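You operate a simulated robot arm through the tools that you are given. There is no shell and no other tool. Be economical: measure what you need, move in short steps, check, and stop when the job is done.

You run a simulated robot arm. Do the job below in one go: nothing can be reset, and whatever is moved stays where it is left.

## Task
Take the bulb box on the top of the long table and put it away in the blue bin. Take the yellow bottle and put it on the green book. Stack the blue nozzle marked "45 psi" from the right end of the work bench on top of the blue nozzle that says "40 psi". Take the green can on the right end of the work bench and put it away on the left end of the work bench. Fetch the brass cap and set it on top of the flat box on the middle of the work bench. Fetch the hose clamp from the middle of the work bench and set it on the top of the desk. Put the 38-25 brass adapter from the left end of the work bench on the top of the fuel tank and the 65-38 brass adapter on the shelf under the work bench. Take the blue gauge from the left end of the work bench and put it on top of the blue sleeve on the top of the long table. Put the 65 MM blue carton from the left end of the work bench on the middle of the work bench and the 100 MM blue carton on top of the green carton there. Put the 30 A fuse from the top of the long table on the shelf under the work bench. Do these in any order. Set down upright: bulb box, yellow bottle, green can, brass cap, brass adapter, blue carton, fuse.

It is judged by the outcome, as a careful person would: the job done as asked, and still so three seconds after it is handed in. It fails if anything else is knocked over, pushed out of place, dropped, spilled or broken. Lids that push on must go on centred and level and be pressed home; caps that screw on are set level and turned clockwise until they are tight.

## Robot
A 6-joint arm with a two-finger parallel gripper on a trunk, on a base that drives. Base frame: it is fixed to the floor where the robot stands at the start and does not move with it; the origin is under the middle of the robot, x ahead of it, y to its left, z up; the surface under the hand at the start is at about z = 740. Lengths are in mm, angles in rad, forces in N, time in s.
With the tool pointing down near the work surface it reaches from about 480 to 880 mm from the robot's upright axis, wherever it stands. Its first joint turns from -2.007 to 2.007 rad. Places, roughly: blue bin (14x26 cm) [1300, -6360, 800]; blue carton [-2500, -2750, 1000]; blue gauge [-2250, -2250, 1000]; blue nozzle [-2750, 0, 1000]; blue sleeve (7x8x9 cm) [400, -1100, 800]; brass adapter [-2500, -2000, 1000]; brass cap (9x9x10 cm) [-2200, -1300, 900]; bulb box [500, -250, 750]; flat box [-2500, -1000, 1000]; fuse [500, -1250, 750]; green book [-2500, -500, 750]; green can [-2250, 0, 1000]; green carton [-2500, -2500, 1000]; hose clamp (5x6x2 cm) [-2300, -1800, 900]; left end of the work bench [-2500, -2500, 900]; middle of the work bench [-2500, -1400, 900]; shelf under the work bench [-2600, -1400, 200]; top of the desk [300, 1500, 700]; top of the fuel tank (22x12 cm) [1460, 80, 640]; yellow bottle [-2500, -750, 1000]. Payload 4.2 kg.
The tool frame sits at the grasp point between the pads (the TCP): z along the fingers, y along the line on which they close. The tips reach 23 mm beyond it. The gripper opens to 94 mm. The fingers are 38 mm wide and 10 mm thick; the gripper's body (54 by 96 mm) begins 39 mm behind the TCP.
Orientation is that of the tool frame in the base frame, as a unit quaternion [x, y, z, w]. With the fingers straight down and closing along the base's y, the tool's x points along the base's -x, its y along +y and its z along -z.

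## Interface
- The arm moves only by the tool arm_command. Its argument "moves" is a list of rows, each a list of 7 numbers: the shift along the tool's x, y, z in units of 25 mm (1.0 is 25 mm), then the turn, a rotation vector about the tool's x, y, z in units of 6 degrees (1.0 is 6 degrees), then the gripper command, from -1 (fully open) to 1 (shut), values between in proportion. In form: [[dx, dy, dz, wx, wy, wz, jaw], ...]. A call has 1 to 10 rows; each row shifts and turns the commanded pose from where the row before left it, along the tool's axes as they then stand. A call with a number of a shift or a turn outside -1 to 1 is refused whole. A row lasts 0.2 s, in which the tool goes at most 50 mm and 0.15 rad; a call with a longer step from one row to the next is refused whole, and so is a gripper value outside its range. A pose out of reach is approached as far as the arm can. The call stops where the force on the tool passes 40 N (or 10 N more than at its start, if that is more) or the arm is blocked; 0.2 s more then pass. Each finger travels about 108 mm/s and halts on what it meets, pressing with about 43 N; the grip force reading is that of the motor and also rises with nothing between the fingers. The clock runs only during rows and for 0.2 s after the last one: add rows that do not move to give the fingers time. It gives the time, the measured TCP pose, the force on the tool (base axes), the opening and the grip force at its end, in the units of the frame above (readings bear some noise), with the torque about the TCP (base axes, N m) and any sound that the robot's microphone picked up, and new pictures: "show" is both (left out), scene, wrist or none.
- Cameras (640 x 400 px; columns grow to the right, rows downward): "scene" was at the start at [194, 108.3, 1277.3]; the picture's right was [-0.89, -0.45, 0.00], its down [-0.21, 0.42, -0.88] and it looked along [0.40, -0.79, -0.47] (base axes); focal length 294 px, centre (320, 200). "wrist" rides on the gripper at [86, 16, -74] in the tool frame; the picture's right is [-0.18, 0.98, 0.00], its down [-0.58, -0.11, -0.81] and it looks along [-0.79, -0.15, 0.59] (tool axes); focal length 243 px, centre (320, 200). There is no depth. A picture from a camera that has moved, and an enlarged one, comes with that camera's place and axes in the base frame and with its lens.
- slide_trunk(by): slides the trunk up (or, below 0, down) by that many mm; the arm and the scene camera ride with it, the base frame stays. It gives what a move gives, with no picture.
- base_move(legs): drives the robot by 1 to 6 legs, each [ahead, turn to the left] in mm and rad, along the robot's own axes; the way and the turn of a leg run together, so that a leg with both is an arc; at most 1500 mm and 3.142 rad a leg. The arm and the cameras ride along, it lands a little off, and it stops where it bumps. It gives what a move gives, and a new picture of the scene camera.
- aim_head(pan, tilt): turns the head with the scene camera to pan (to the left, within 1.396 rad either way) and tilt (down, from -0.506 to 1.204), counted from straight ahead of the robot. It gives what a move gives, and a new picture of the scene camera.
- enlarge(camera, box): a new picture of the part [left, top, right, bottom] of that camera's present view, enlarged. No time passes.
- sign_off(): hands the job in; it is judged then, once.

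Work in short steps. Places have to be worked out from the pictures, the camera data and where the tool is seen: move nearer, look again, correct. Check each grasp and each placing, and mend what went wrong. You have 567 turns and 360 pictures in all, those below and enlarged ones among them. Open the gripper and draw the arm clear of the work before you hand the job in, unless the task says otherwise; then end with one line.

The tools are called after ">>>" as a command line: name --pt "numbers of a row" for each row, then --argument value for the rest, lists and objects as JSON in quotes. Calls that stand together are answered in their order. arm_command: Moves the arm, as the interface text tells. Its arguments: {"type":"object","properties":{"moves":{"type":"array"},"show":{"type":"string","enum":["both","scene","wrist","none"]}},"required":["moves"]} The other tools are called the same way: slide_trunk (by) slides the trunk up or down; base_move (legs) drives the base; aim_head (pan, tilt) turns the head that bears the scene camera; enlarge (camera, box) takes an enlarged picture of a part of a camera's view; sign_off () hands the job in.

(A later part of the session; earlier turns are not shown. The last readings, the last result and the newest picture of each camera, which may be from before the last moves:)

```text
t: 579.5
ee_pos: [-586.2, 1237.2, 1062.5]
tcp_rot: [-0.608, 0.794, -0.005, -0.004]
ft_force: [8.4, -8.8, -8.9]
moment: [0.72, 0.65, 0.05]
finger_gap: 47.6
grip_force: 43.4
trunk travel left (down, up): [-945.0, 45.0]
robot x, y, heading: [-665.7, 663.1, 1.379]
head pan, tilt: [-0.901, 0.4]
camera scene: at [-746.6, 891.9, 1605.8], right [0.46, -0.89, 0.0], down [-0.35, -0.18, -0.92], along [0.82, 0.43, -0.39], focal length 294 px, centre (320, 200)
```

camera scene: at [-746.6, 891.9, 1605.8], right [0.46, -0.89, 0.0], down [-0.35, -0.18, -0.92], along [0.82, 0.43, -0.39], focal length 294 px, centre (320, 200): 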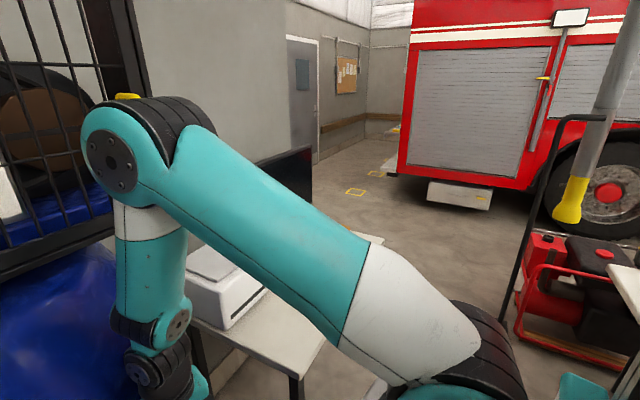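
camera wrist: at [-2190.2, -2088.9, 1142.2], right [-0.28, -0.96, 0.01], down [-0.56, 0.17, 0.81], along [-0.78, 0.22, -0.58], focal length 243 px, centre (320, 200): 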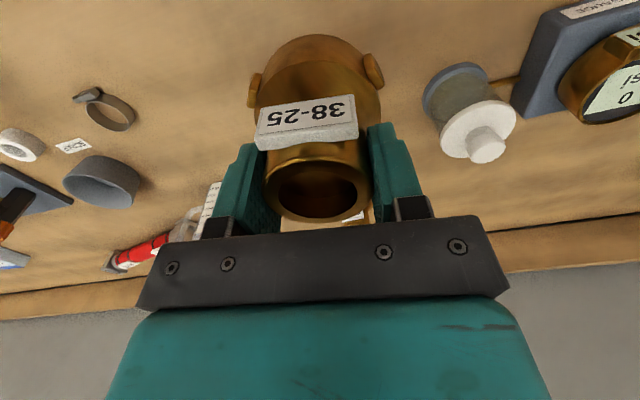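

The tool bumped the blue compressor tank. I reverse right away.

>>> base_move --legs '[[-250, 0]]'

>>> arm_command --pt "0 0 0 0 0 0 1" --show "wrist"

>>> aim_head --pan 0.0 --tilt 0.5

```text
t: 581.3
ee_pos: [-633.2, 990.1, 1062.5]
tcp_rot: [-0.607, 0.794, -0.005, -0.002]
ft_force: [-0.3, 0.1, -4.9]
moment: [0.03, 0.05, 0.01]
finger_gap: 47.4
grip_force: 43.2
trunk travel left (down, up): [-945.0, 45.0]
robot x, y, heading: [-718.0, 414.1, 1.381]
head pan, tilt: [-0.901, 0.4]
camera scene: at [-794.2, 645.2, 1605.8], right [0.46, -0.89, 0.0], down [-0.35, -0.18, -0.92], along [0.82, 0.43, -0.39], focal length 294 px, centre (320, 200)
```

scene: 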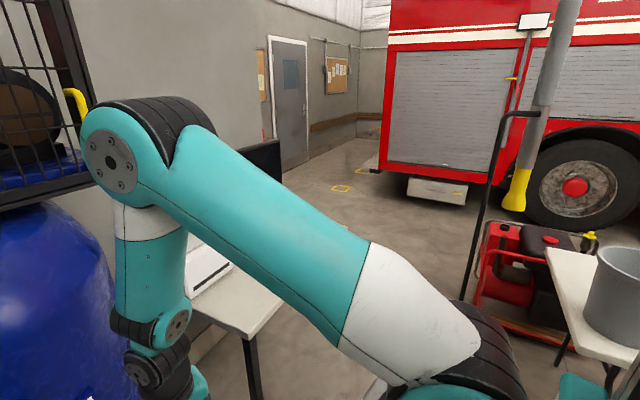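

```text
t: 581.7
ee_pos: [-633.0, 990.8, 1062.9]
tcp_rot: [-0.608, 0.794, -0.005, -0.003]
ft_force: [0.0, 0.8, -4.5]
moment: [0.03, 0.01, 0.04]
finger_gap: 47.5
grip_force: 42.8
trunk travel left (down, up): [-945.0, 45.0]
robot x, y, heading: [-716.5, 415.7, 1.38]
head pan, tilt: [-0.901, 0.4]
camera wrist: at [-672.1, 911.2, 1138.1], right [-0.9, 0.44, -0.01], down [0.26, 0.54, 0.8], along [0.35, 0.72, -0.6], focal length 243 px, centre (320, 200)
```

wrist: 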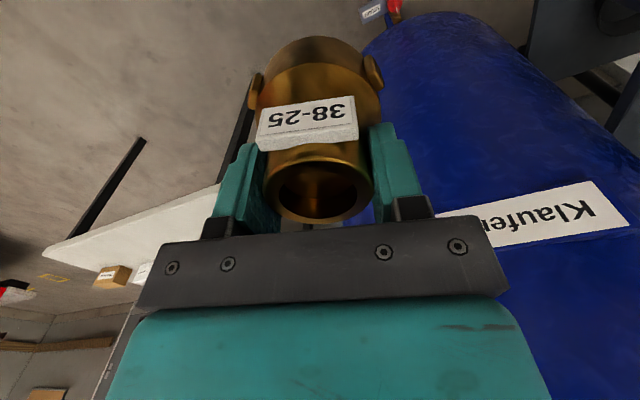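

```text
t: 582.9
ee_pos: [-632.6, 989.9, 1063.3]
tcp_rot: [-0.608, 0.794, -0.004, -0.003]
ft_force: [0.9, -1.4, -3.9]
moment: [0.05, 0.0, -0.03]
finger_gap: 47.3
grip_force: 42.9
trunk travel left (down, up): [-945.0, 45.0]
robot x, y, heading: [-715.5, 418.8, 1.375]
head pan, tilt: [0.0, 0.499]
camera scene: at [-859.2, 691.5, 1596.7], right [0.98, -0.19, 0.0], down [-0.09, -0.47, -0.88], along [0.17, 0.86, -0.48], focal length 294 px, centre (320, 200)
```

scene: 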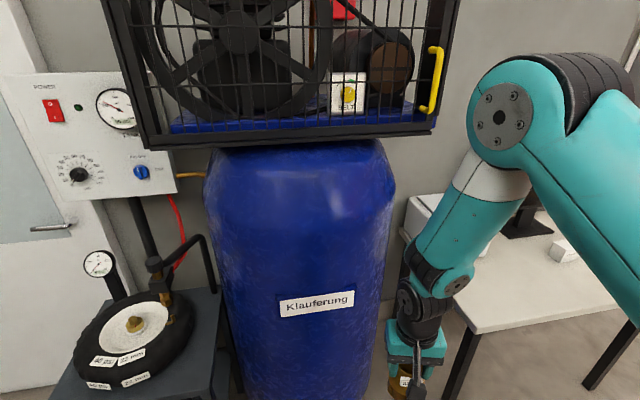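

Adapter is still held as before and nothing else moved. I now head toward (700,900), between desk and table.

>>> base_move --legs '[[0, -1.045], [750, 0]]'

>>> aim_head --pan 0.0 --tilt 0.45

```text
t: 589.6
ee_pos: [532.0, 873.8, 1062.1]
tcp_rot: [-0.127, 0.992, -0.002, -0.004]
ft_force: [0.5, -0.9, -4.0]
moment: [-0.01, -0.01, 0.02]
finger_gap: 47.4
grip_force: 42.6
trunk travel left (down, up): [-945.0, 45.0]
robot x, y, heading: [-6.3, 658.5, 0.328]
head pan, tilt: [0.0, 0.499]
camera scene: at [160.8, 923.0, 1596.7], right [0.32, -0.95, 0.0], down [-0.45, -0.16, -0.88], along [0.83, 0.28, -0.48], focal length 294 px, centre (320, 200)
```

scene: 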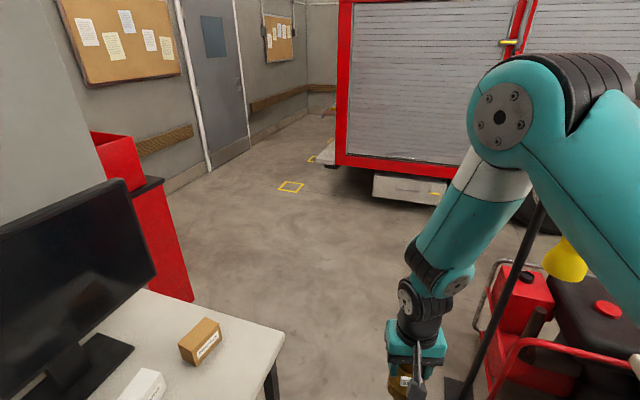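

```text
t: 590.3
ee_pos: [531.4, 873.7, 1063.1]
tcp_rot: [-0.127, 0.992, -0.003, -0.004]
ft_force: [-0.3, -0.2, -4.9]
moment: [0.0, -0.03, 0.01]
finger_gap: 47.6
grip_force: 43.0
trunk travel left (down, up): [-945.0, 45.0]
robot x, y, heading: [-2.9, 658.4, 0.324]
head pan, tilt: [0.0, 0.45]
camera scene: at [161.8, 923.3, 1601.1], right [0.32, -0.95, 0.0], down [-0.41, -0.14, -0.9], along [0.85, 0.29, -0.44], focal length 294 px, centre (320, 200)
```

scene: 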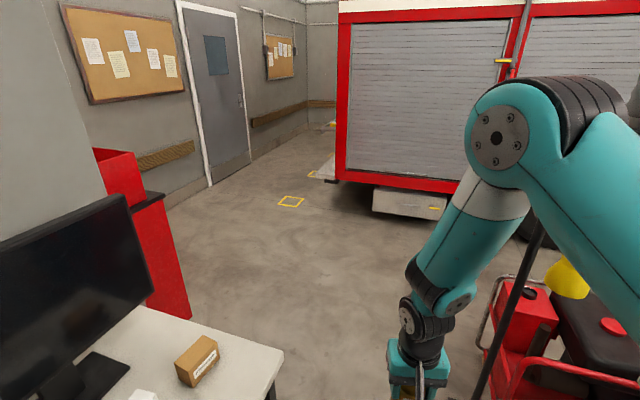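

Route: (650,880), then heading 0.21 to about (1600,1080), keeping clear of desk corner and pole base.

>>> base_move --legs '[[690, 0], [0, -0.118], [200, 0]]'

>>> aim_head --pan -0.7 --tilt 0.8

```text
t: 595.9
ee_pos: [1410.6, 1071.7, 1063.1]
tcp_rot: [-0.067, 0.998, -0.002, -0.005]
ft_force: [0.3, 0.4, -3.8]
moment: [-0.02, -0.01, 0.02]
finger_gap: 47.4
grip_force: 42.9
trunk travel left (down, up): [-945.0, 45.0]
robot x, y, heading: [851.8, 924.0, 0.21]
head pan, tilt: [0.0, 0.45]
camera scene: at [1049.1, 1166.6, 1601.2], right [0.21, -0.98, 0.0], down [-0.43, -0.09, -0.9], along [0.88, 0.19, -0.44], focal length 294 px, centre (320, 200)
```

scene: 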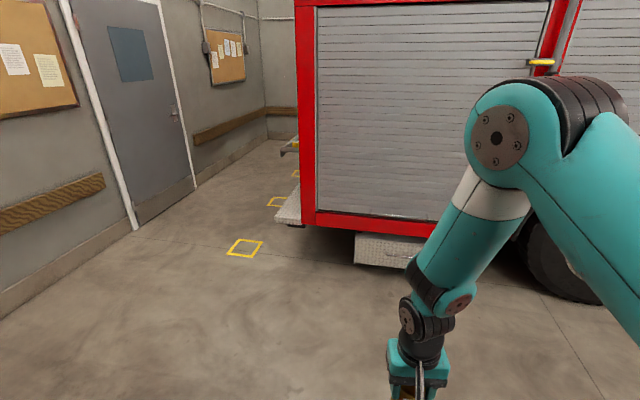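

```text
t: 596.9
ee_pos: [1411.0, 1072.5, 1063.3]
tcp_rot: [-0.066, 0.998, -0.002, -0.006]
ft_force: [-0.1, 0.9, -3.9]
moment: [0.01, -0.03, -0.03]
finger_gap: 47.3
grip_force: 43.9
trunk travel left (down, up): [-945.0, 45.0]
robot x, y, heading: [851.1, 924.2, 0.212]
head pan, tilt: [-0.7, 0.799]
camera scene: at [1030.5, 1109.6, 1570.7], right [-0.47, -0.88, 0.0], down [-0.63, 0.34, -0.7], along [0.61, -0.33, -0.72], focal length 294 px, centre (320, 200)
```

scene: 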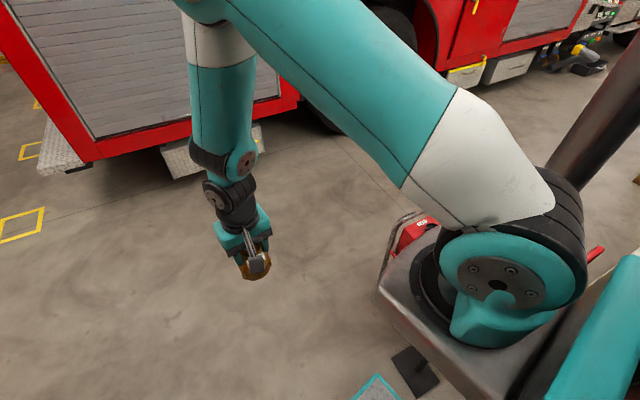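

Pole base is clear. Continue ~780 mm, then turn right to face the generator.

>>> base_move --legs '[[770, 0]]'

>>> base_move --legs '[[0, -1.78]]'

>>> aim_head --pan 0.0 --tilt 0.7

```text
t: 601.1
ee_pos: [2168.3, 1214.8, 1062.3]
tcp_rot: [-0.057, 0.998, -0.003, -0.006]
ft_force: [-0.2, 0.0, -4.2]
moment: [0.01, -0.01, -0.01]
finger_gap: 47.4
grip_force: 42.8
trunk travel left (down, up): [-945.0, 45.0]
robot x, y, heading: [1605.7, 1074.2, 0.187]
head pan, tilt: [-0.7, 0.799]
camera scene: at [1789.8, 1258.8, 1570.7], right [-0.49, -0.87, 0.0], down [-0.63, 0.35, -0.7], along [0.61, -0.34, -0.72], focal length 294 px, centre (320, 200)
```

scene: 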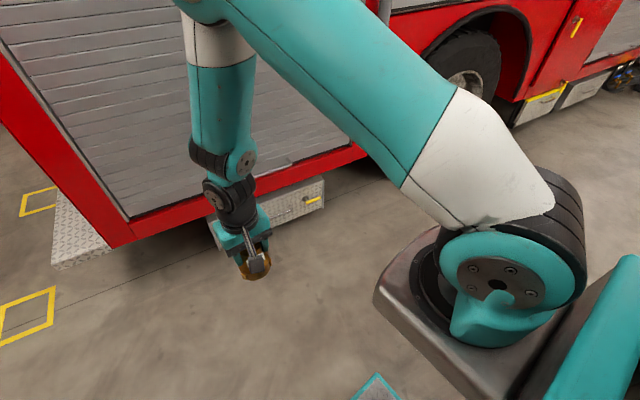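

```text
t: 605.7
ee_pos: [1635.0, 497.7, 1062.5]
tcp_rot: [0.733, 0.681, 0.003, -0.005]
ft_force: [0.0, 0.5, -3.8]
moment: [-0.07, -0.02, 0.0]
finger_gap: 47.3
grip_force: 42.8
trunk travel left (down, up): [-945.0, 45.0]
robot x, y, heading: [1607.5, 1075.4, -1.567]
head pan, tilt: [-0.7, 0.799]
camera scene: at [1750.4, 864.3, 1570.7], right [-0.77, 0.64, 0.0], down [0.46, 0.55, -0.7], along [-0.45, -0.53, -0.72], focal length 294 px, centre (320, 200)
```

scene: 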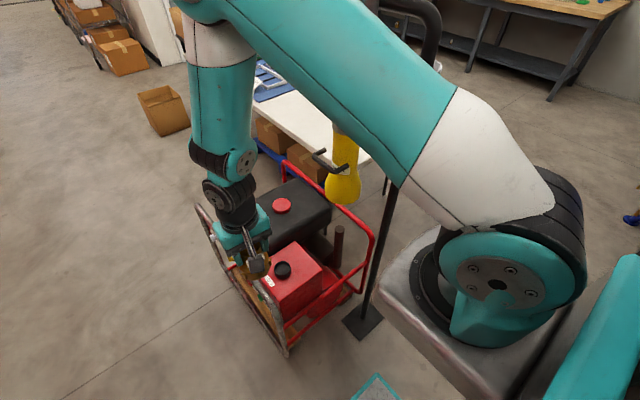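

```text
t: 606.8
ee_pos: [1634.8, 496.9, 1062.7]
tcp_rot: [0.732, 0.681, 0.003, -0.005]
ft_force: [-0.7, 0.6, -4.5]
moment: [0.01, 0.01, 0.02]
finger_gap: 47.3
grip_force: 43.1
trunk travel left (down, up): [-945.0, 45.0]
robot x, y, heading: [1603.4, 1076.6, -1.569]
head pan, tilt: [0.0, 0.7]
camera scene: at [1802.2, 841.2, 1578.9], right [-1.0, 0.0, 0.0], down [0.0, 0.64, -0.76], along [0.0, -0.76, -0.64], focal length 294 px, centre (320, 200)
```

scene: 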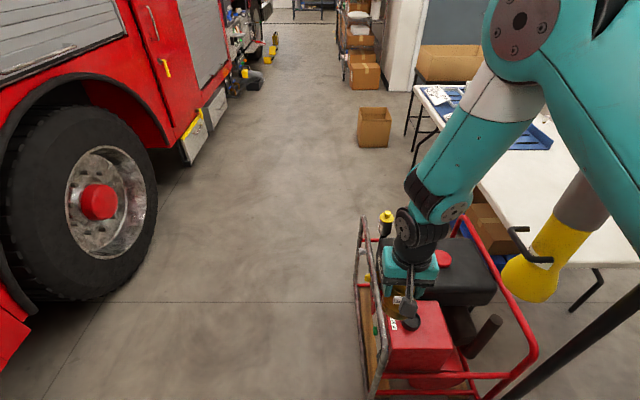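

I need a clear view of the generator top. I shift the arm toward +x and look with both cameras.

>>> arm_command --pt "0 0.9 0 0 0 0 1" --pt "0 0.9 0 0 0 0 1" --pt "0 0.9 0 0 0 0 1" --pt "0 0.9 0 0 0 0 1" --pt "0 0.9 0 0 0 0 1" --pt "0 0.9 0 0 0 0 1" --pt "0 0.9 0 0 0 0 1" --pt "0 0 0 0 0 0 1" --show "both"

>>> enlarge --camera "scene" --box '[320, 180, 560, 400]'

```text
t: 608.6
ee_pos: [1792.8, 483.3, 1061.9]
tcp_rot: [0.732, 0.681, 0.002, -0.004]
ft_force: [-0.1, 0.1, -3.9]
moment: [-0.02, -0.02, 0.0]
finger_gap: 47.0
grip_force: 43.0
trunk travel left (down, up): [-945.0, 45.0]
robot x, y, heading: [1603.2, 1075.7, -1.569]
head pan, tilt: [0.0, 0.7]
camera scene: at [1802.4, 841.2, 1578.9], right [-1.0, 0.0, 0.0], down [0.0, 0.64, -0.76], along [0.0, -0.76, -0.64], focal length 294 px, centre (320, 200)
camera wrist: at [1814.6, 568.6, 1138.4], right [0.97, -0.26, -0.01], down [-0.15, -0.58, 0.8], along [-0.21, -0.77, -0.6], focal length 243 px, centre (320, 200)
```

scene: 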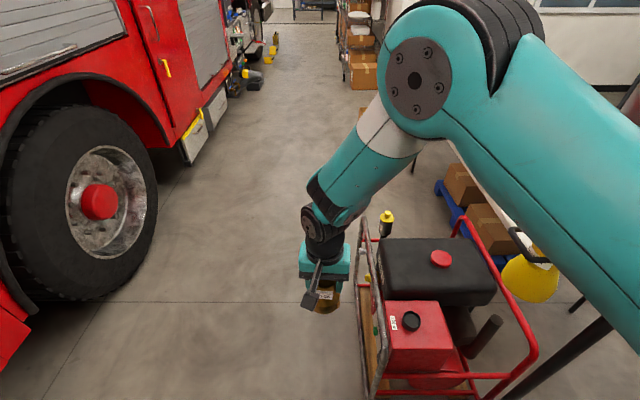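
wrist: 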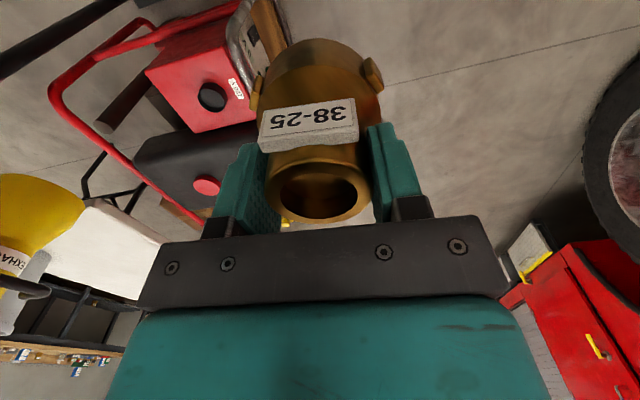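

```text
1.82 times, centred on (440, 290) of scene
camera zoom: at [1802.4, 841.2, 1578.9], right [-1.0, 0.0, 0.0], down [0.0, 0.64, -0.76], along [0.0, -0.76, -0.64], focal length 534 px, centre (102, 36)
```

zoom: 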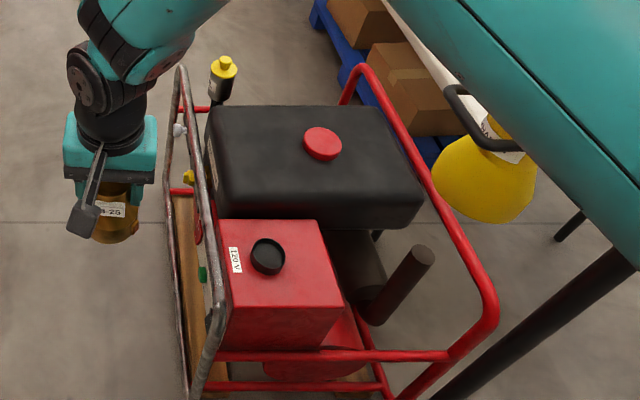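

The black tank (with red cap at ≈(1317,100)) is the fuel tank; free area on its left, target (1460,95), z≈640. I drive forward 215 mm and move the arm over it.

>>> base_move --legs '[[215, 0]]'

>>> arm_command --pt "-0.6 -0.95 0 0 0 0 1" --pt "-0.6 -0.95 0 0 0 0 1" --pt "-0.6 -0.95 0 0 0 0 1" --pt "-0.6 -0.95 0 0 0 0 1" --pt "-0.6 -0.95 0 0 0 0 1" --pt "-0.6 -0.95 0 0 0 0 1" --pt "-0.6 -0.95 0 0 0 0 1" --pt "-0.6 -0.95 0 0 0 0 1" --pt "-0.6 -0.95 0 0 0 0 1" --pt "-0.6 -0.95 0 0 0 0 1" --show "none"

>>> slide_trunk --by -230

>>> arm_command --pt "0 -0.5 0 0 0 0 1" --pt "0 0 0 0 0 0 1" --show "both"

```text
t: 610.3
ee_pos: [1795.9, 268.4, 1064.6]
tcp_rot: [0.731, 0.682, 0.003, -0.006]
ft_force: [-0.2, -0.8, -3.8]
moment: [-0.04, 0.0, -0.02]
finger_gap: 47.3
grip_force: 43.0
trunk travel left (down, up): [-945.0, 45.0]
robot x, y, heading: [1609.5, 857.9, -1.564]
head pan, tilt: [0.0, 0.7]
camera scene: at [1804.2, 624.8, 1579.0], right [-1.0, -0.01, 0.0], down [0.0, 0.64, -0.76], along [0.0, -0.76, -0.64], focal length 294 px, centre (320, 200)
```

scene: 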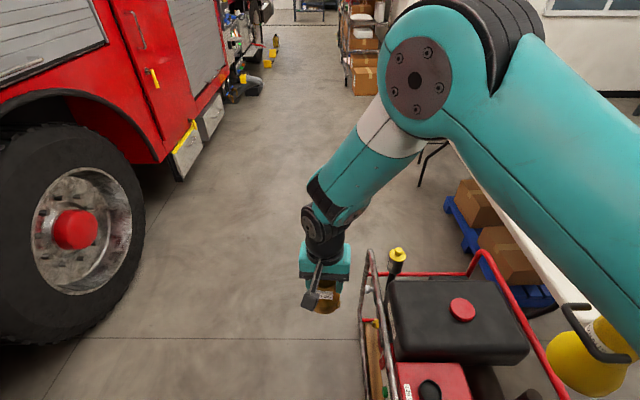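

```text
t: 612.5
ee_pos: [1546.0, 135.1, 1061.3]
tcp_rot: [0.731, 0.682, 0.003, -0.006]
ft_force: [1.0, 0.5, -4.0]
moment: [-0.03, -0.03, -0.02]
finger_gap: 47.4
grip_force: 42.9
trunk travel left (down, up): [-945.0, 45.0]
robot x, y, heading: [1606.0, 863.0, -1.565]
head pan, tilt: [0.0, 0.7]
```

```text
t: 614.9
ee_pos: [1546.6, 134.9, 831.1]
tcp_rot: [0.732, 0.682, 0.003, -0.006]
ft_force: [0.2, 0.0, -3.9]
moment: [0.0, -0.02, -0.03]
finger_gap: 47.5
grip_force: 42.3
trunk travel left (down, up): [-715.0, 275.0]
robot x, y, heading: [1608.4, 856.0, -1.565]
head pan, tilt: [0.0, 0.7]
```

```text
t: 615.5
ee_pos: [1533.4, 134.9, 831.3]
tcp_rot: [0.731, 0.682, 0.004, -0.005]
ft_force: [0.5, -0.5, -4.5]
moment: [-0.03, -0.02, -0.03]
finger_gap: 47.2
grip_force: 43.1
trunk travel left (down, up): [-715.0, 275.0]
robot x, y, heading: [1608.0, 862.2, -1.559]
head pan, tilt: [0.0, 0.7]
camera scene: at [1804.1, 624.6, 1349.0], right [-1.0, -0.01, 0.0], down [0.0, 0.64, -0.76], along [0.0, -0.76, -0.64], focal length 294 px, centre (320, 200)
camera wrist: at [1555.2, 218.8, 906.5], right [0.97, -0.25, -0.01], down [-0.15, -0.58, 0.8], along [-0.2, -0.77, -0.6], focal length 243 px, centre (320, 200)
```

scene: 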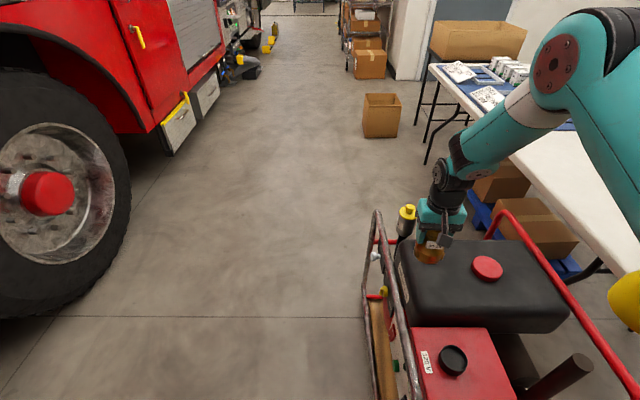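
wrist: 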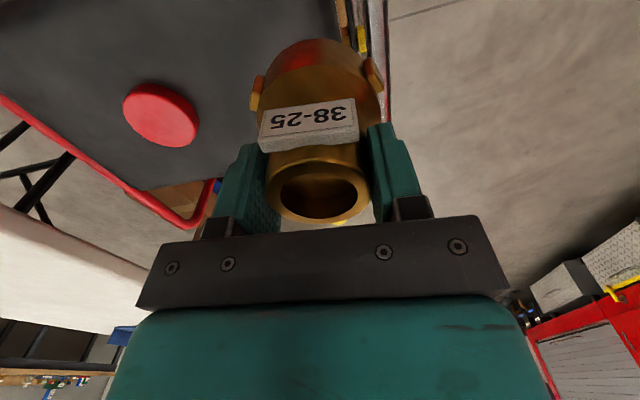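

Cap top ≈(1325,102,655), tank top ≈640. I move to (1452,100) and lower.

>>> arm_command --pt "-0.405 -0.783 0 0 0 0 1" --pt "-0.405 -0.783 0 0 0 0 1" --pt "-0.405 -0.783 0 0 0 0 1" --pt "-0.405 -0.783 0 0 0 0 1" --pt "0 0 0.9 0 0 0 1" --pt "0 0 0.9 0 0 0 1" --pt "0 0 0.9 0 0 0 1" --pt "0 0 0.7 0 0 0 1" --pt "0 0 0 0 0 0 1" --show "both"

>>> enlarge --camera "scene" --box '[370, 180, 580, 360]'

```text
t: 617.5
ee_pos: [1451.2, 101.3, 746.1]
tcp_rot: [0.732, 0.682, 0.004, -0.006]
ft_force: [-0.7, -0.3, -4.2]
moment: [0.0, -0.01, 0.0]
finger_gap: 46.9
grip_force: 43.2
trunk travel left (down, up): [-715.0, 275.0]
robot x, y, heading: [1611.0, 856.4, -1.566]
head pan, tilt: [0.0, 0.7]
camera scene: at [1804.0, 624.6, 1349.0], right [-1.0, -0.01, 0.0], down [0.0, 0.64, -0.76], along [0.0, -0.76, -0.64], focal length 294 px, centre (320, 200)
camera wrist: at [1473.7, 184.9, 821.7], right [0.97, -0.25, -0.01], down [-0.15, -0.58, 0.8], along [-0.2, -0.77, -0.6], focal length 243 px, centre (320, 200)
```

scene: 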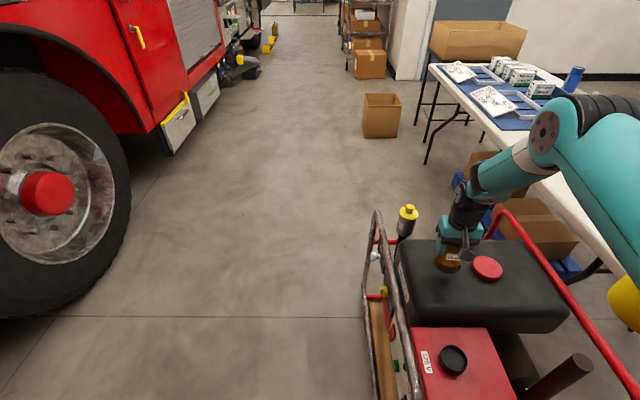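
wrist: 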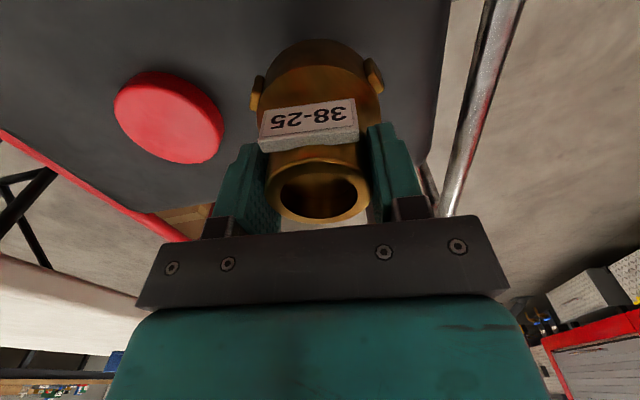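

```text
2.22 times, centred on (475, 270) of scene
camera zoom: at [1804.0, 624.6, 1349.0], right [-1.0, -0.01, 0.0], down [0.0, 0.64, -0.76], along [0.0, -0.76, -0.64], focal length 652 px, centre (-24, 44)
```

zoom: 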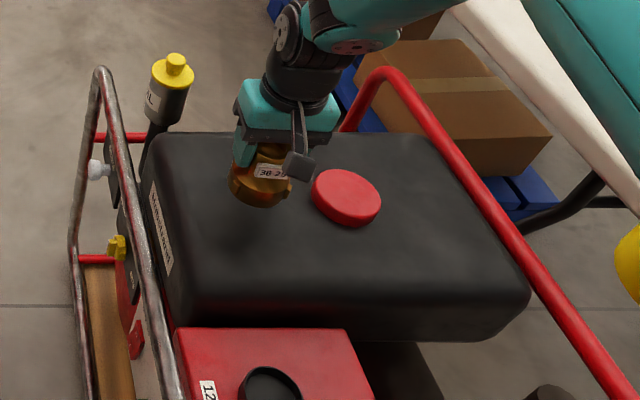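

Good location. Lower to contact (expected ≈705).

>>> arm_command --pt "0 0 0.5 0 0 0 1" --pt "0 0 0.5 0 0 0 1" --pt "0 0 0 0 0 0 1" --show "none"

>>> arm_command --pt "0 0 0.12 0 0 0 1" --pt "0 0 0.12 0 0 0 1" --pt "0 0 0 0 0 0 1" --show "none"

```text
t: 618.3
ee_pos: [1453.7, 101.1, 721.7]
tcp_rot: [0.731, 0.682, 0.003, -0.006]
ft_force: [-0.5, -0.5, -3.7]
moment: [-0.01, -0.03, -0.02]
finger_gap: 47.4
grip_force: 42.8
trunk travel left (down, up): [-715.0, 275.0]
robot x, y, heading: [1603.1, 860.4, -1.568]
head pan, tilt: [0.0, 0.7]
```

```text
t: 619.1
ee_pos: [1452.7, 102.9, 715.4]
tcp_rot: [0.732, 0.681, 0.004, -0.006]
ft_force: [0.3, 0.2, -5.2]
moment: [-0.05, -0.02, 0.02]
finger_gap: 47.3
grip_force: 43.1
trunk travel left (down, up): [-715.0, 275.0]
robot x, y, heading: [1614.2, 859.5, -1.567]
head pan, tilt: [0.0, 0.7]
```

>>> arm_command --pt "0 0 0.12 0 0 0 1" --pt "0 0 0.12 0 0 0 1" --pt "0 0 0 0 0 0 1" --show "none"

>>> arm_command --pt "0 0 0.1 0 0 0 1" --pt "0 0 0 0 0 0 1" --show "none"

```text
t: 619.9
ee_pos: [1452.9, 102.0, 709.5]
tcp_rot: [0.732, 0.682, 0.003, -0.005]
ft_force: [0.8, 0.0, -4.3]
moment: [-0.03, -0.03, -0.01]
finger_gap: 47.4
grip_force: 42.4
trunk travel left (down, up): [-715.0, 275.0]
robot x, y, heading: [1606.8, 859.3, -1.565]
head pan, tilt: [0.0, 0.7]
```

```text
t: 620.5
ee_pos: [1451.5, 102.4, 705.5]
tcp_rot: [0.731, 0.682, 0.003, -0.005]
ft_force: [-0.8, 0.1, -4.3]
moment: [-0.01, 0.03, -0.02]
finger_gap: 47.4
grip_force: 43.3
trunk travel left (down, up): [-715.0, 275.0]
robot x, y, heading: [1604.0, 856.8, -1.565]
head pan, tilt: [0.0, 0.7]
```

>>> arm_command --pt "0 0 0.08 0 0 0 1" --pt "0 0 0 0 0 0 1" --show "none"

>>> arm_command --pt "0 0 0.08 0 0 0 1" --pt "0 0 0 0 0 0 1" --show "none"

```text
t: 621.1
ee_pos: [1451.9, 101.6, 703.9]
tcp_rot: [0.731, 0.682, 0.003, -0.006]
ft_force: [-0.4, 0.0, -4.4]
moment: [0.0, 0.01, -0.02]
finger_gap: 47.0
grip_force: 43.2
trunk travel left (down, up): [-715.0, 275.0]
robot x, y, heading: [1608.4, 863.8, -1.566]
head pan, tilt: [0.0, 0.7]
```

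```text
t: 621.7
ee_pos: [1452.7, 102.1, 702.4]
tcp_rot: [0.732, 0.682, 0.003, -0.005]
ft_force: [0.0, 0.1, -3.0]
moment: [-0.02, -0.05, 0.04]
finger_gap: 47.3
grip_force: 43.2
trunk travel left (down, up): [-715.0, 275.0]
robot x, y, heading: [1608.4, 861.7, -1.561]
head pan, tilt: [0.0, 0.7]
```

>>> arm_command --pt "0 0 0.06 0 0 0 1" --pt "0 0 0 0 0 0 1" --show "wrist"

```text
t: 622.3
ee_pos: [1454.1, 102.5, 702.1]
tcp_rot: [0.731, 0.682, 0.003, -0.005]
ft_force: [-0.5, 3.2, 11.6]
moment: [-0.18, -0.08, 0.02]
finger_gap: 47.2
grip_force: 43.0
trunk travel left (down, up): [-715.0, 275.0]
robot x, y, heading: [1603.4, 859.1, -1.564]
head pan, tilt: [0.0, 0.7]
camera wrist: at [1474.2, 185.9, 777.7], right [0.97, -0.25, -0.01], down [-0.15, -0.58, 0.8], along [-0.2, -0.77, -0.6], focal length 243 px, centre (320, 200)
```

wrist: 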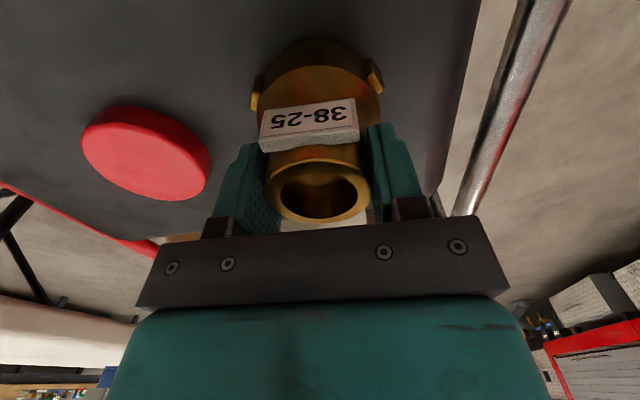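

Contact. Release and rise.

>>> arm_command --pt "0 0 0 0 0 0 0.0" --pt "0 0 0 0 0 0 -0.3" --pt "0 0 0 0 0 0 -0.6" --pt "0 0 0 0 0 0 -0.6" --pt "0 0 -0.6 0 0 0 -0.6" --pt "0 0 -0.9 0 0 0 -0.6" --pt "0 0 -0.9 0 0 0 -0.6" --pt "0 0 -0.9 0 0 0 -0.6" --pt "0 0 -0.9 0 0 0 -0.6" --pt "0 0 0 0 0 0 -0.6" --show "both"

>>> enlarge --camera "scene" --box '[370, 180, 580, 360]'

```text
t: 624.5
ee_pos: [1454.0, 102.1, 804.7]
tcp_rot: [0.732, 0.682, 0.003, -0.005]
ft_force: [0.1, 0.7, -0.1]
moment: [-0.02, 0.0, 0.05]
finger_gap: 75.4
grip_force: 0.0
trunk travel left (down, up): [-715.0, 275.0]
robot x, y, heading: [1606.9, 859.3, -1.56]
head pan, tilt: [0.0, 0.7]
camera scene: at [1804.0, 624.7, 1349.0], right [-1.0, -0.01, 0.0], down [0.0, 0.64, -0.76], along [0.0, -0.76, -0.64], focal length 294 px, centre (320, 200)
camera wrist: at [1475.3, 185.5, 881.7], right [0.97, -0.25, -0.01], down [-0.15, -0.58, 0.8], along [-0.2, -0.77, -0.6], focal length 243 px, centre (320, 200)
```

scene: 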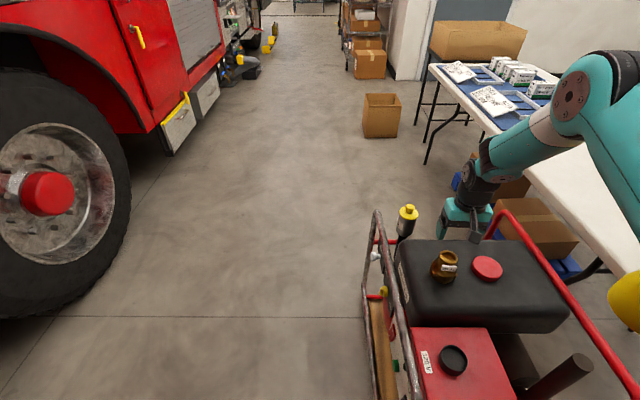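
wrist: 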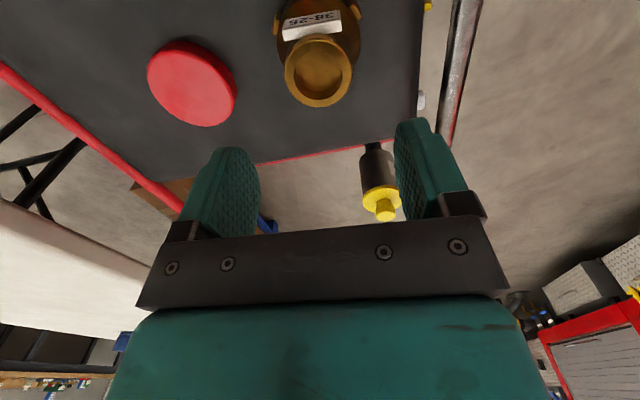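

```text
2.22 times, centred on (475, 270) of scene
camera zoom: at [1804.0, 624.7, 1349.0], right [-1.0, -0.01, 0.0], down [0.0, 0.64, -0.76], along [0.0, -0.76, -0.64], focal length 652 px, centre (-24, 44)
```

zoom: 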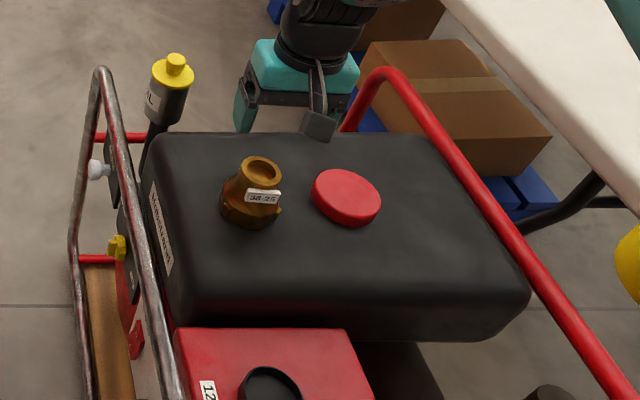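

Adapter stands on the tank. I raise, retract the arm and retrace the route backwards.

>>> slide_trunk --by 230

>>> arm_command --pt "0.9 0 -0.2 0 0 0 -0.6" --pt "0.9 0 -0.2 0 0 0 -0.6" --pt "0.9 0 -0.2 0 0 0 -0.6" --pt "0.9 0.3 0 0 0 0 -0.6" --pt "0.9 0.3 0 0 0 0 -0.6" --pt "0.9 0.3 0 0 0 0 -0.6" --pt "0.9 0.3 0 0 0 0 -0.6" --show "none"

>>> base_move --legs '[[-222, 0], [0, 1.775], [-960, 0]]'

```text
t: 626.9
ee_pos: [1453.8, 102.4, 1035.2]
tcp_rot: [0.731, 0.682, 0.003, -0.005]
ft_force: [0.4, 0.2, 0.3]
moment: [0.01, -0.01, 0.01]
finger_gap: 75.3
grip_force: 0.0
trunk travel left (down, up): [-945.0, 45.0]
robot x, y, heading: [1607.0, 861.3, -1.563]
head pan, tilt: [0.0, 0.7]
```

```text
t: 628.5
ee_pos: [1494.5, 255.4, 1052.5]
tcp_rot: [0.731, 0.683, 0.004, -0.006]
ft_force: [-0.6, 0.0, -0.6]
moment: [-0.01, -0.01, 0.01]
finger_gap: 75.3
grip_force: 0.1
trunk travel left (down, up): [-945.0, 45.0]
robot x, y, heading: [1606.3, 859.4, -1.566]
head pan, tilt: [0.0, 0.7]
```

```text
t: 639.1
ee_pos: [1268.7, 895.0, 1051.3]
tcp_rot: [-0.062, 0.998, -0.002, -0.005]
ft_force: [0.5, -0.9, 0.1]
moment: [0.01, 0.02, 0.0]
finger_gap: 75.7
grip_force: 0.0
trunk travel left (down, up): [-945.0, 45.0]
robot x, y, heading: [653.1, 883.6, 0.199]
head pan, tilt: [0.0, 0.7]
camera scene: at [848.8, 1125.8, 1579.0], right [0.2, -0.98, 0.0], down [-0.63, -0.13, -0.76], along [0.75, 0.15, -0.64], focal length 294 px, centre (320, 200)
```

scene: 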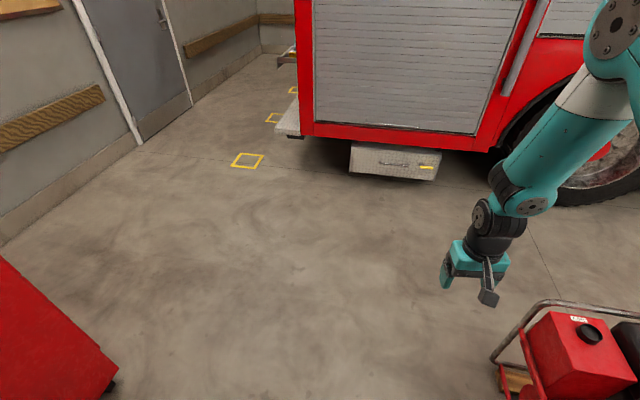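

On track. I look at the desk now to find a free spot.

>>> base_move --legs '[[0, 0.128], [-450, 0]]'

>>> aim_head --pan 1.1 --tilt 0.55

```text
t: 642.4
ee_pos: [829.2, 825.4, 1051.6]
tcp_rot: [-0.125, 0.992, -0.003, -0.006]
ft_force: [0.5, -0.1, 0.8]
moment: [0.0, 0.0, 0.01]
finger_gap: 75.3
grip_force: 0.1
trunk travel left (down, up): [-945.0, 45.0]
robot x, y, heading: [218.3, 740.4, 0.326]
head pan, tilt: [0.0, 0.7]
camera scene: at [383.3, 1001.2, 1579.0], right [0.32, -0.95, 0.0], down [-0.61, -0.21, -0.76], along [0.72, 0.25, -0.64], focal length 294 px, centre (320, 200)
```

scene: 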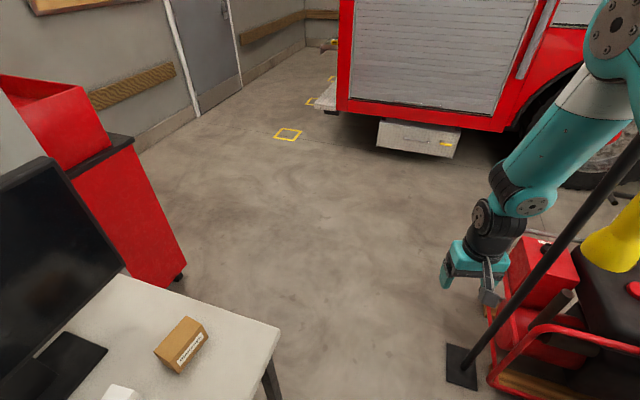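

```text
t: 643.8
ee_pos: [828.8, 825.5, 1053.5]
tcp_rot: [-0.124, 0.992, -0.002, -0.006]
ft_force: [0.3, 0.0, -0.3]
moment: [0.02, 0.02, 0.0]
finger_gap: 75.4
grip_force: 0.1
trunk travel left (down, up): [-945.0, 45.0]
robot x, y, heading: [223.2, 739.7, 0.324]
head pan, tilt: [1.1, 0.55]
camera scene: at [315.8, 1062.8, 1592.1], right [0.99, -0.14, 0.0], down [-0.08, -0.52, -0.85], along [0.12, 0.84, -0.52], focal length 294 px, centre (320, 200)
```

scene: 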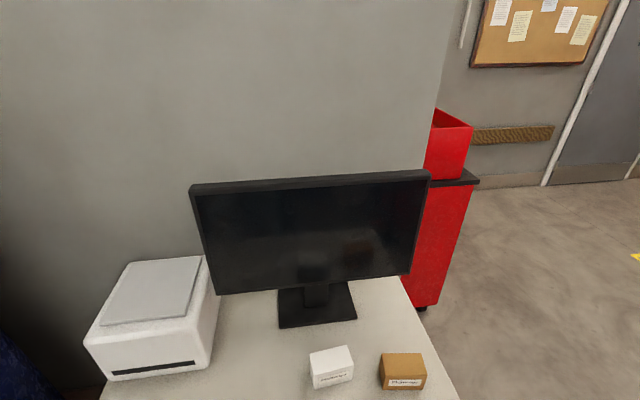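

Free area on the desk at about (230,1420). I retrace to the aisle and drive to the clamp at the bench.

>>> base_move --legs '[[-990, 0], [0, -2.067], [1200, 0], [1040, 0], [0, -1.4]]'

>>> aim_head --pan 0.1 --tilt 0.6

```text
t: 667.8
ee_pos: [-1669.4, -1651.6, 1052.8]
tcp_rot: [0.999, -0.034, 0.006, -0.002]
ft_force: [-0.5, 0.0, 0.0]
moment: [0.03, -0.01, -0.03]
finger_gap: 75.3
grip_force: 0.0
trunk travel left (down, up): [-945.0, 45.0]
robot x, y, heading: [-1067.6, -1765.0, -3.139]
head pan, tilt: [1.1, 0.55]
camera scene: at [-1255.5, -2038.6, 1592.1], right [-0.89, 0.45, 0.0], down [0.23, 0.47, -0.85], along [-0.38, -0.76, -0.52], focal length 294 px, centre (320, 200)
```

scene: 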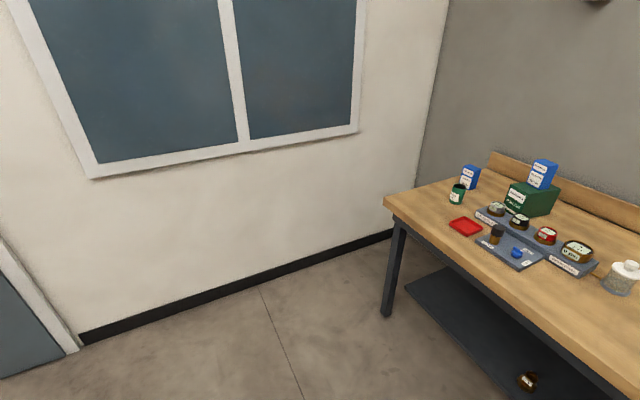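

```text
t: 669.1
ee_pos: [-1671.3, -1650.8, 1053.1]
tcp_rot: [0.999, -0.035, 0.006, -0.001]
ft_force: [0.5, -0.6, 0.4]
moment: [0.01, 0.0, 0.0]
finger_gap: 74.9
grip_force: 0.1
trunk travel left (down, up): [-945.0, 45.0]
robot x, y, heading: [-1062.8, -1765.7, -3.142]
head pan, tilt: [0.099, 0.6]
camera scene: at [-1303.1, -1967.7, 1587.6], right [-0.11, 0.99, 0.0], down [0.56, 0.06, -0.83], along [-0.82, -0.09, -0.56], focal length 294 px, centre (320, 200)
```

scene: 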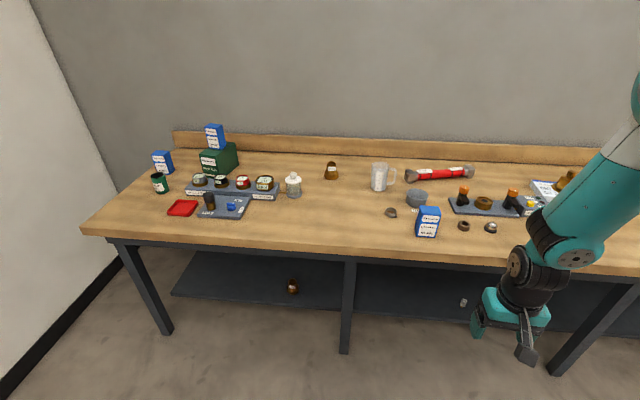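

All in order. I approach the bench for the clamp.

>>> base_move --legs '[[430, 0]]'

>>> arm_command --pt "-0.4 0.95 0 0 0 0 -1" --pt "-0.4 0.95 0 0 0 0 -1" --pt "-0.4 0.95 0 0 0 0 -1" --pt "-0.4 0.95 0 0 0 0 -1" --pt "-0.4 0.95 0 0 0 0 -1" --pt "-0.4 0 0 0 0 0 -1" --pt "0 0 0 0 0 0 -1" --show "both"

```text
t: 671.7
ee_pos: [-2102.9, -1655.7, 1052.5]
tcp_rot: [0.999, -0.035, 0.006, -0.002]
ft_force: [0.0, 0.5, 0.5]
moment: [-0.04, 0.02, 0.02]
finger_gap: 75.1
grip_force: 0.0
trunk travel left (down, up): [-945.0, 45.0]
robot x, y, heading: [-1498.6, -1763.1, -3.136]
head pan, tilt: [0.099, 0.6]
camera scene: at [-1735.1, -1970.8, 1587.6], right [-0.11, 0.99, 0.0], down [0.56, 0.06, -0.83], along [-0.82, -0.09, -0.56], focal length 294 px, centre (320, 200)
```

scene: 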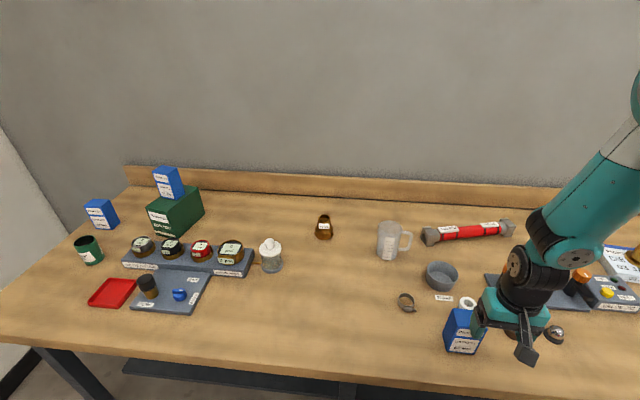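

```text
t: 673.3
ee_pos: [-2170.9, -1771.4, 1052.1]
tcp_rot: [0.999, -0.034, 0.006, -0.002]
ft_force: [-0.2, -0.4, -0.7]
moment: [0.0, 0.0, 0.04]
finger_gap: 94.1
grip_force: 0.0
trunk travel left (down, up): [-945.0, 45.0]
robot x, y, heading: [-1496.7, -1764.8, -3.131]
head pan, tilt: [0.099, 0.6]
camera scene: at [-1735.2, -1970.9, 1587.6], right [-0.11, 0.99, 0.0], down [0.56, 0.06, -0.83], along [-0.82, -0.09, -0.56], focal length 294 px, centre (320, 200)
camera wrist: at [-2087.8, -1795.0, 1126.6], right [-0.25, -0.97, -0.01], down [-0.58, 0.15, 0.8], along [-0.77, 0.2, -0.6], focal length 243 px, centre (320, 200)
```

scene: 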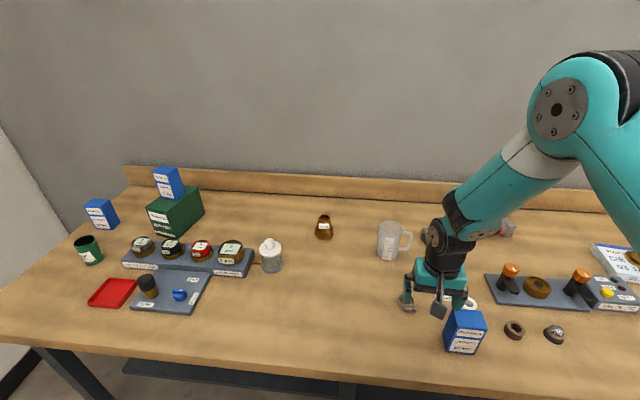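
wrist: 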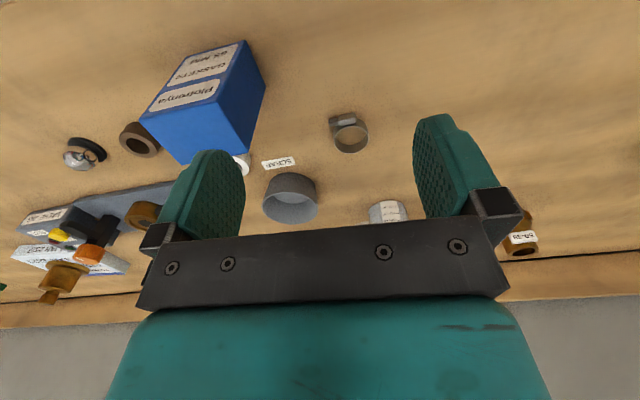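

I enlarge the clamp.

>>> enlarge --camera "wrist" --box '[300, 95, 400, 165]'

```text
5.71 times, centred on (350, 130) of wrist
camera zoom: at [-2087.8, -1795.0, 1126.6], right [-0.25, -0.97, -0.01], down [-0.58, 0.15, 0.8], along [-0.77, 0.2, -0.6], focal length 1386 px, centre (149, 600)
```

zoom: 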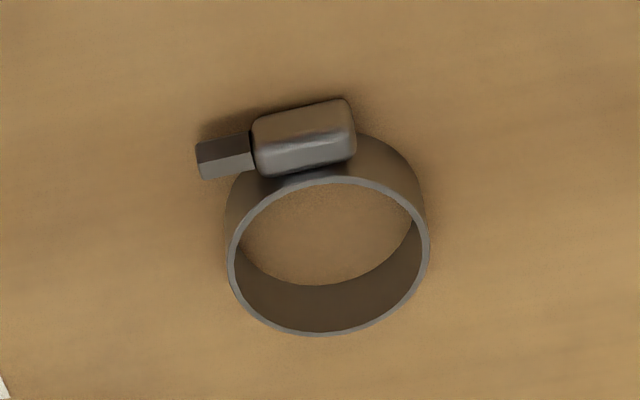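

Ring centre ≈(-2291,-1784), Ø45, screw on the robot side. I move above and partly down.

>>> arm_command --pt "-0.974 0.17 0 0 0 0 -0.4" --pt "-0.974 0.17 0 0 0 0 -0.4" --pt "-0.974 0.17 0 0 0 0 -0.4" --pt "-0.974 0.17 0.8 0 0 0 -0.4" --pt "-0.974 0.17 0.9 0 0 0 -0.4" --pt "0 0 0.9 0 0 0 -0.4" --pt "0 0 0.9 0 0 0 -0.4" --pt "0 0 0.9 0 0 0 -0.4" --pt "0 0 0 0 0 0 -0.4" --show "wrist"

```text
t: 675.3
ee_pos: [-2292.8, -1783.0, 940.8]
tcp_rot: [0.999, -0.033, 0.006, -0.002]
ft_force: [-0.5, 0.0, -0.5]
moment: [-0.02, -0.01, -0.01]
finger_gap: 65.9
grip_force: 0.1
trunk travel left (down, up): [-945.0, 45.0]
robot x, y, heading: [-1497.6, -1766.3, -3.136]
head pan, tilt: [0.099, 0.6]
camera wrist: at [-2208.6, -1805.8, 1016.4], right [-0.25, -0.97, -0.01], down [-0.58, 0.15, 0.8], along [-0.77, 0.2, -0.6], focal length 243 px, centre (320, 200)
```

wrist: 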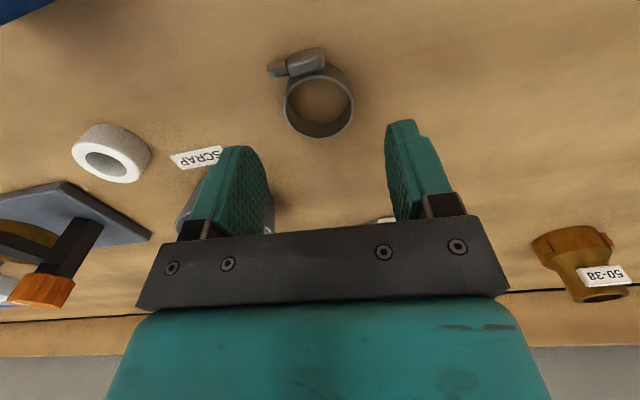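

Centred. Descend and grip.

>>> arm_command --pt "-0.1 0 0.8 0 0 0 -0.4" --pt "0 0 0.8 0 0 0 -0.4" --pt "0 0 0.6 0 0 0 -0.4" --pt "0 0 0 0 0 0 -0.4" --show "wrist"

>>> arm_command --pt "0 0 0 0 0 0 0.1" --pt "0 0 0 0 0 0 1" --pt "0 0 0 0 0 0 1" --pt "0 0 0 0 0 0 1" --pt "0 0 -0.5 0 0 0 1" --pt "0 0 -0.9 0 0 0 1" --pt "0 0 -0.9 0 0 0 1" --pt "0 0 -0.9 0 0 0 1" --pt "0 0 -0.9 0 0 0 1" --pt "0 0 -0.9 0 0 0 1" --show "wrist"

```text
t: 676.3
ee_pos: [-2293.8, -1783.1, 885.8]
tcp_rot: [0.999, -0.034, 0.006, -0.002]
ft_force: [-0.3, -0.4, 0.3]
moment: [-0.02, -0.01, 0.0]
finger_gap: 65.8
grip_force: 0.0
trunk travel left (down, up): [-945.0, 45.0]
robot x, y, heading: [-1497.1, -1768.1, -3.132]
head pan, tilt: [0.099, 0.6]
camera wrist: at [-2210.9, -1805.0, 960.7], right [-0.25, -0.97, -0.01], down [-0.58, 0.15, 0.8], along [-0.77, 0.2, -0.6], focal length 243 px, centre (320, 200)
```

wrist: 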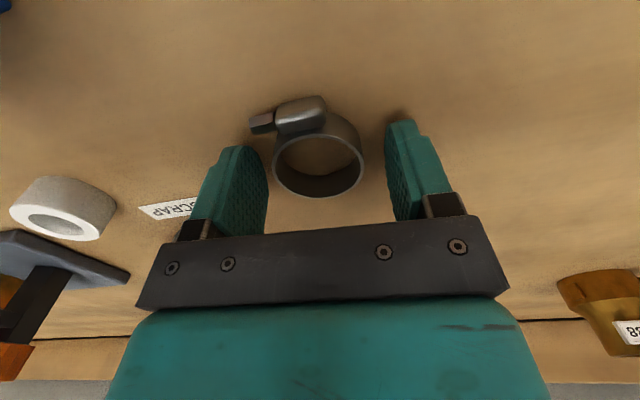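

```text
t: 678.5
ee_pos: [-2294.5, -1782.9, 1009.4]
tcp_rot: [0.999, -0.035, 0.006, -0.002]
ft_force: [0.2, -0.3, -0.6]
moment: [0.01, 0.0, -0.01]
finger_gap: 43.2
grip_force: 43.5
trunk travel left (down, up): [-945.0, 45.0]
robot x, y, heading: [-1498.0, -1764.2, -3.135]
head pan, tilt: [0.099, 0.6]
camera wrist: at [-2211.8, -1805.8, 1085.2], right [-0.25, -0.97, -0.01], down [-0.58, 0.15, 0.8], along [-0.77, 0.2, -0.6], focal length 243 px, centre (320, 200)
```

wrist: 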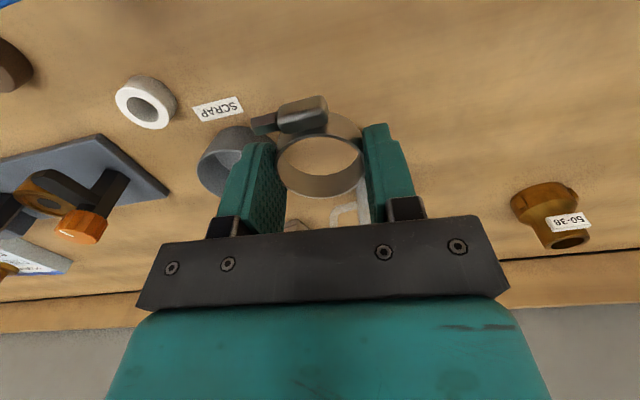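

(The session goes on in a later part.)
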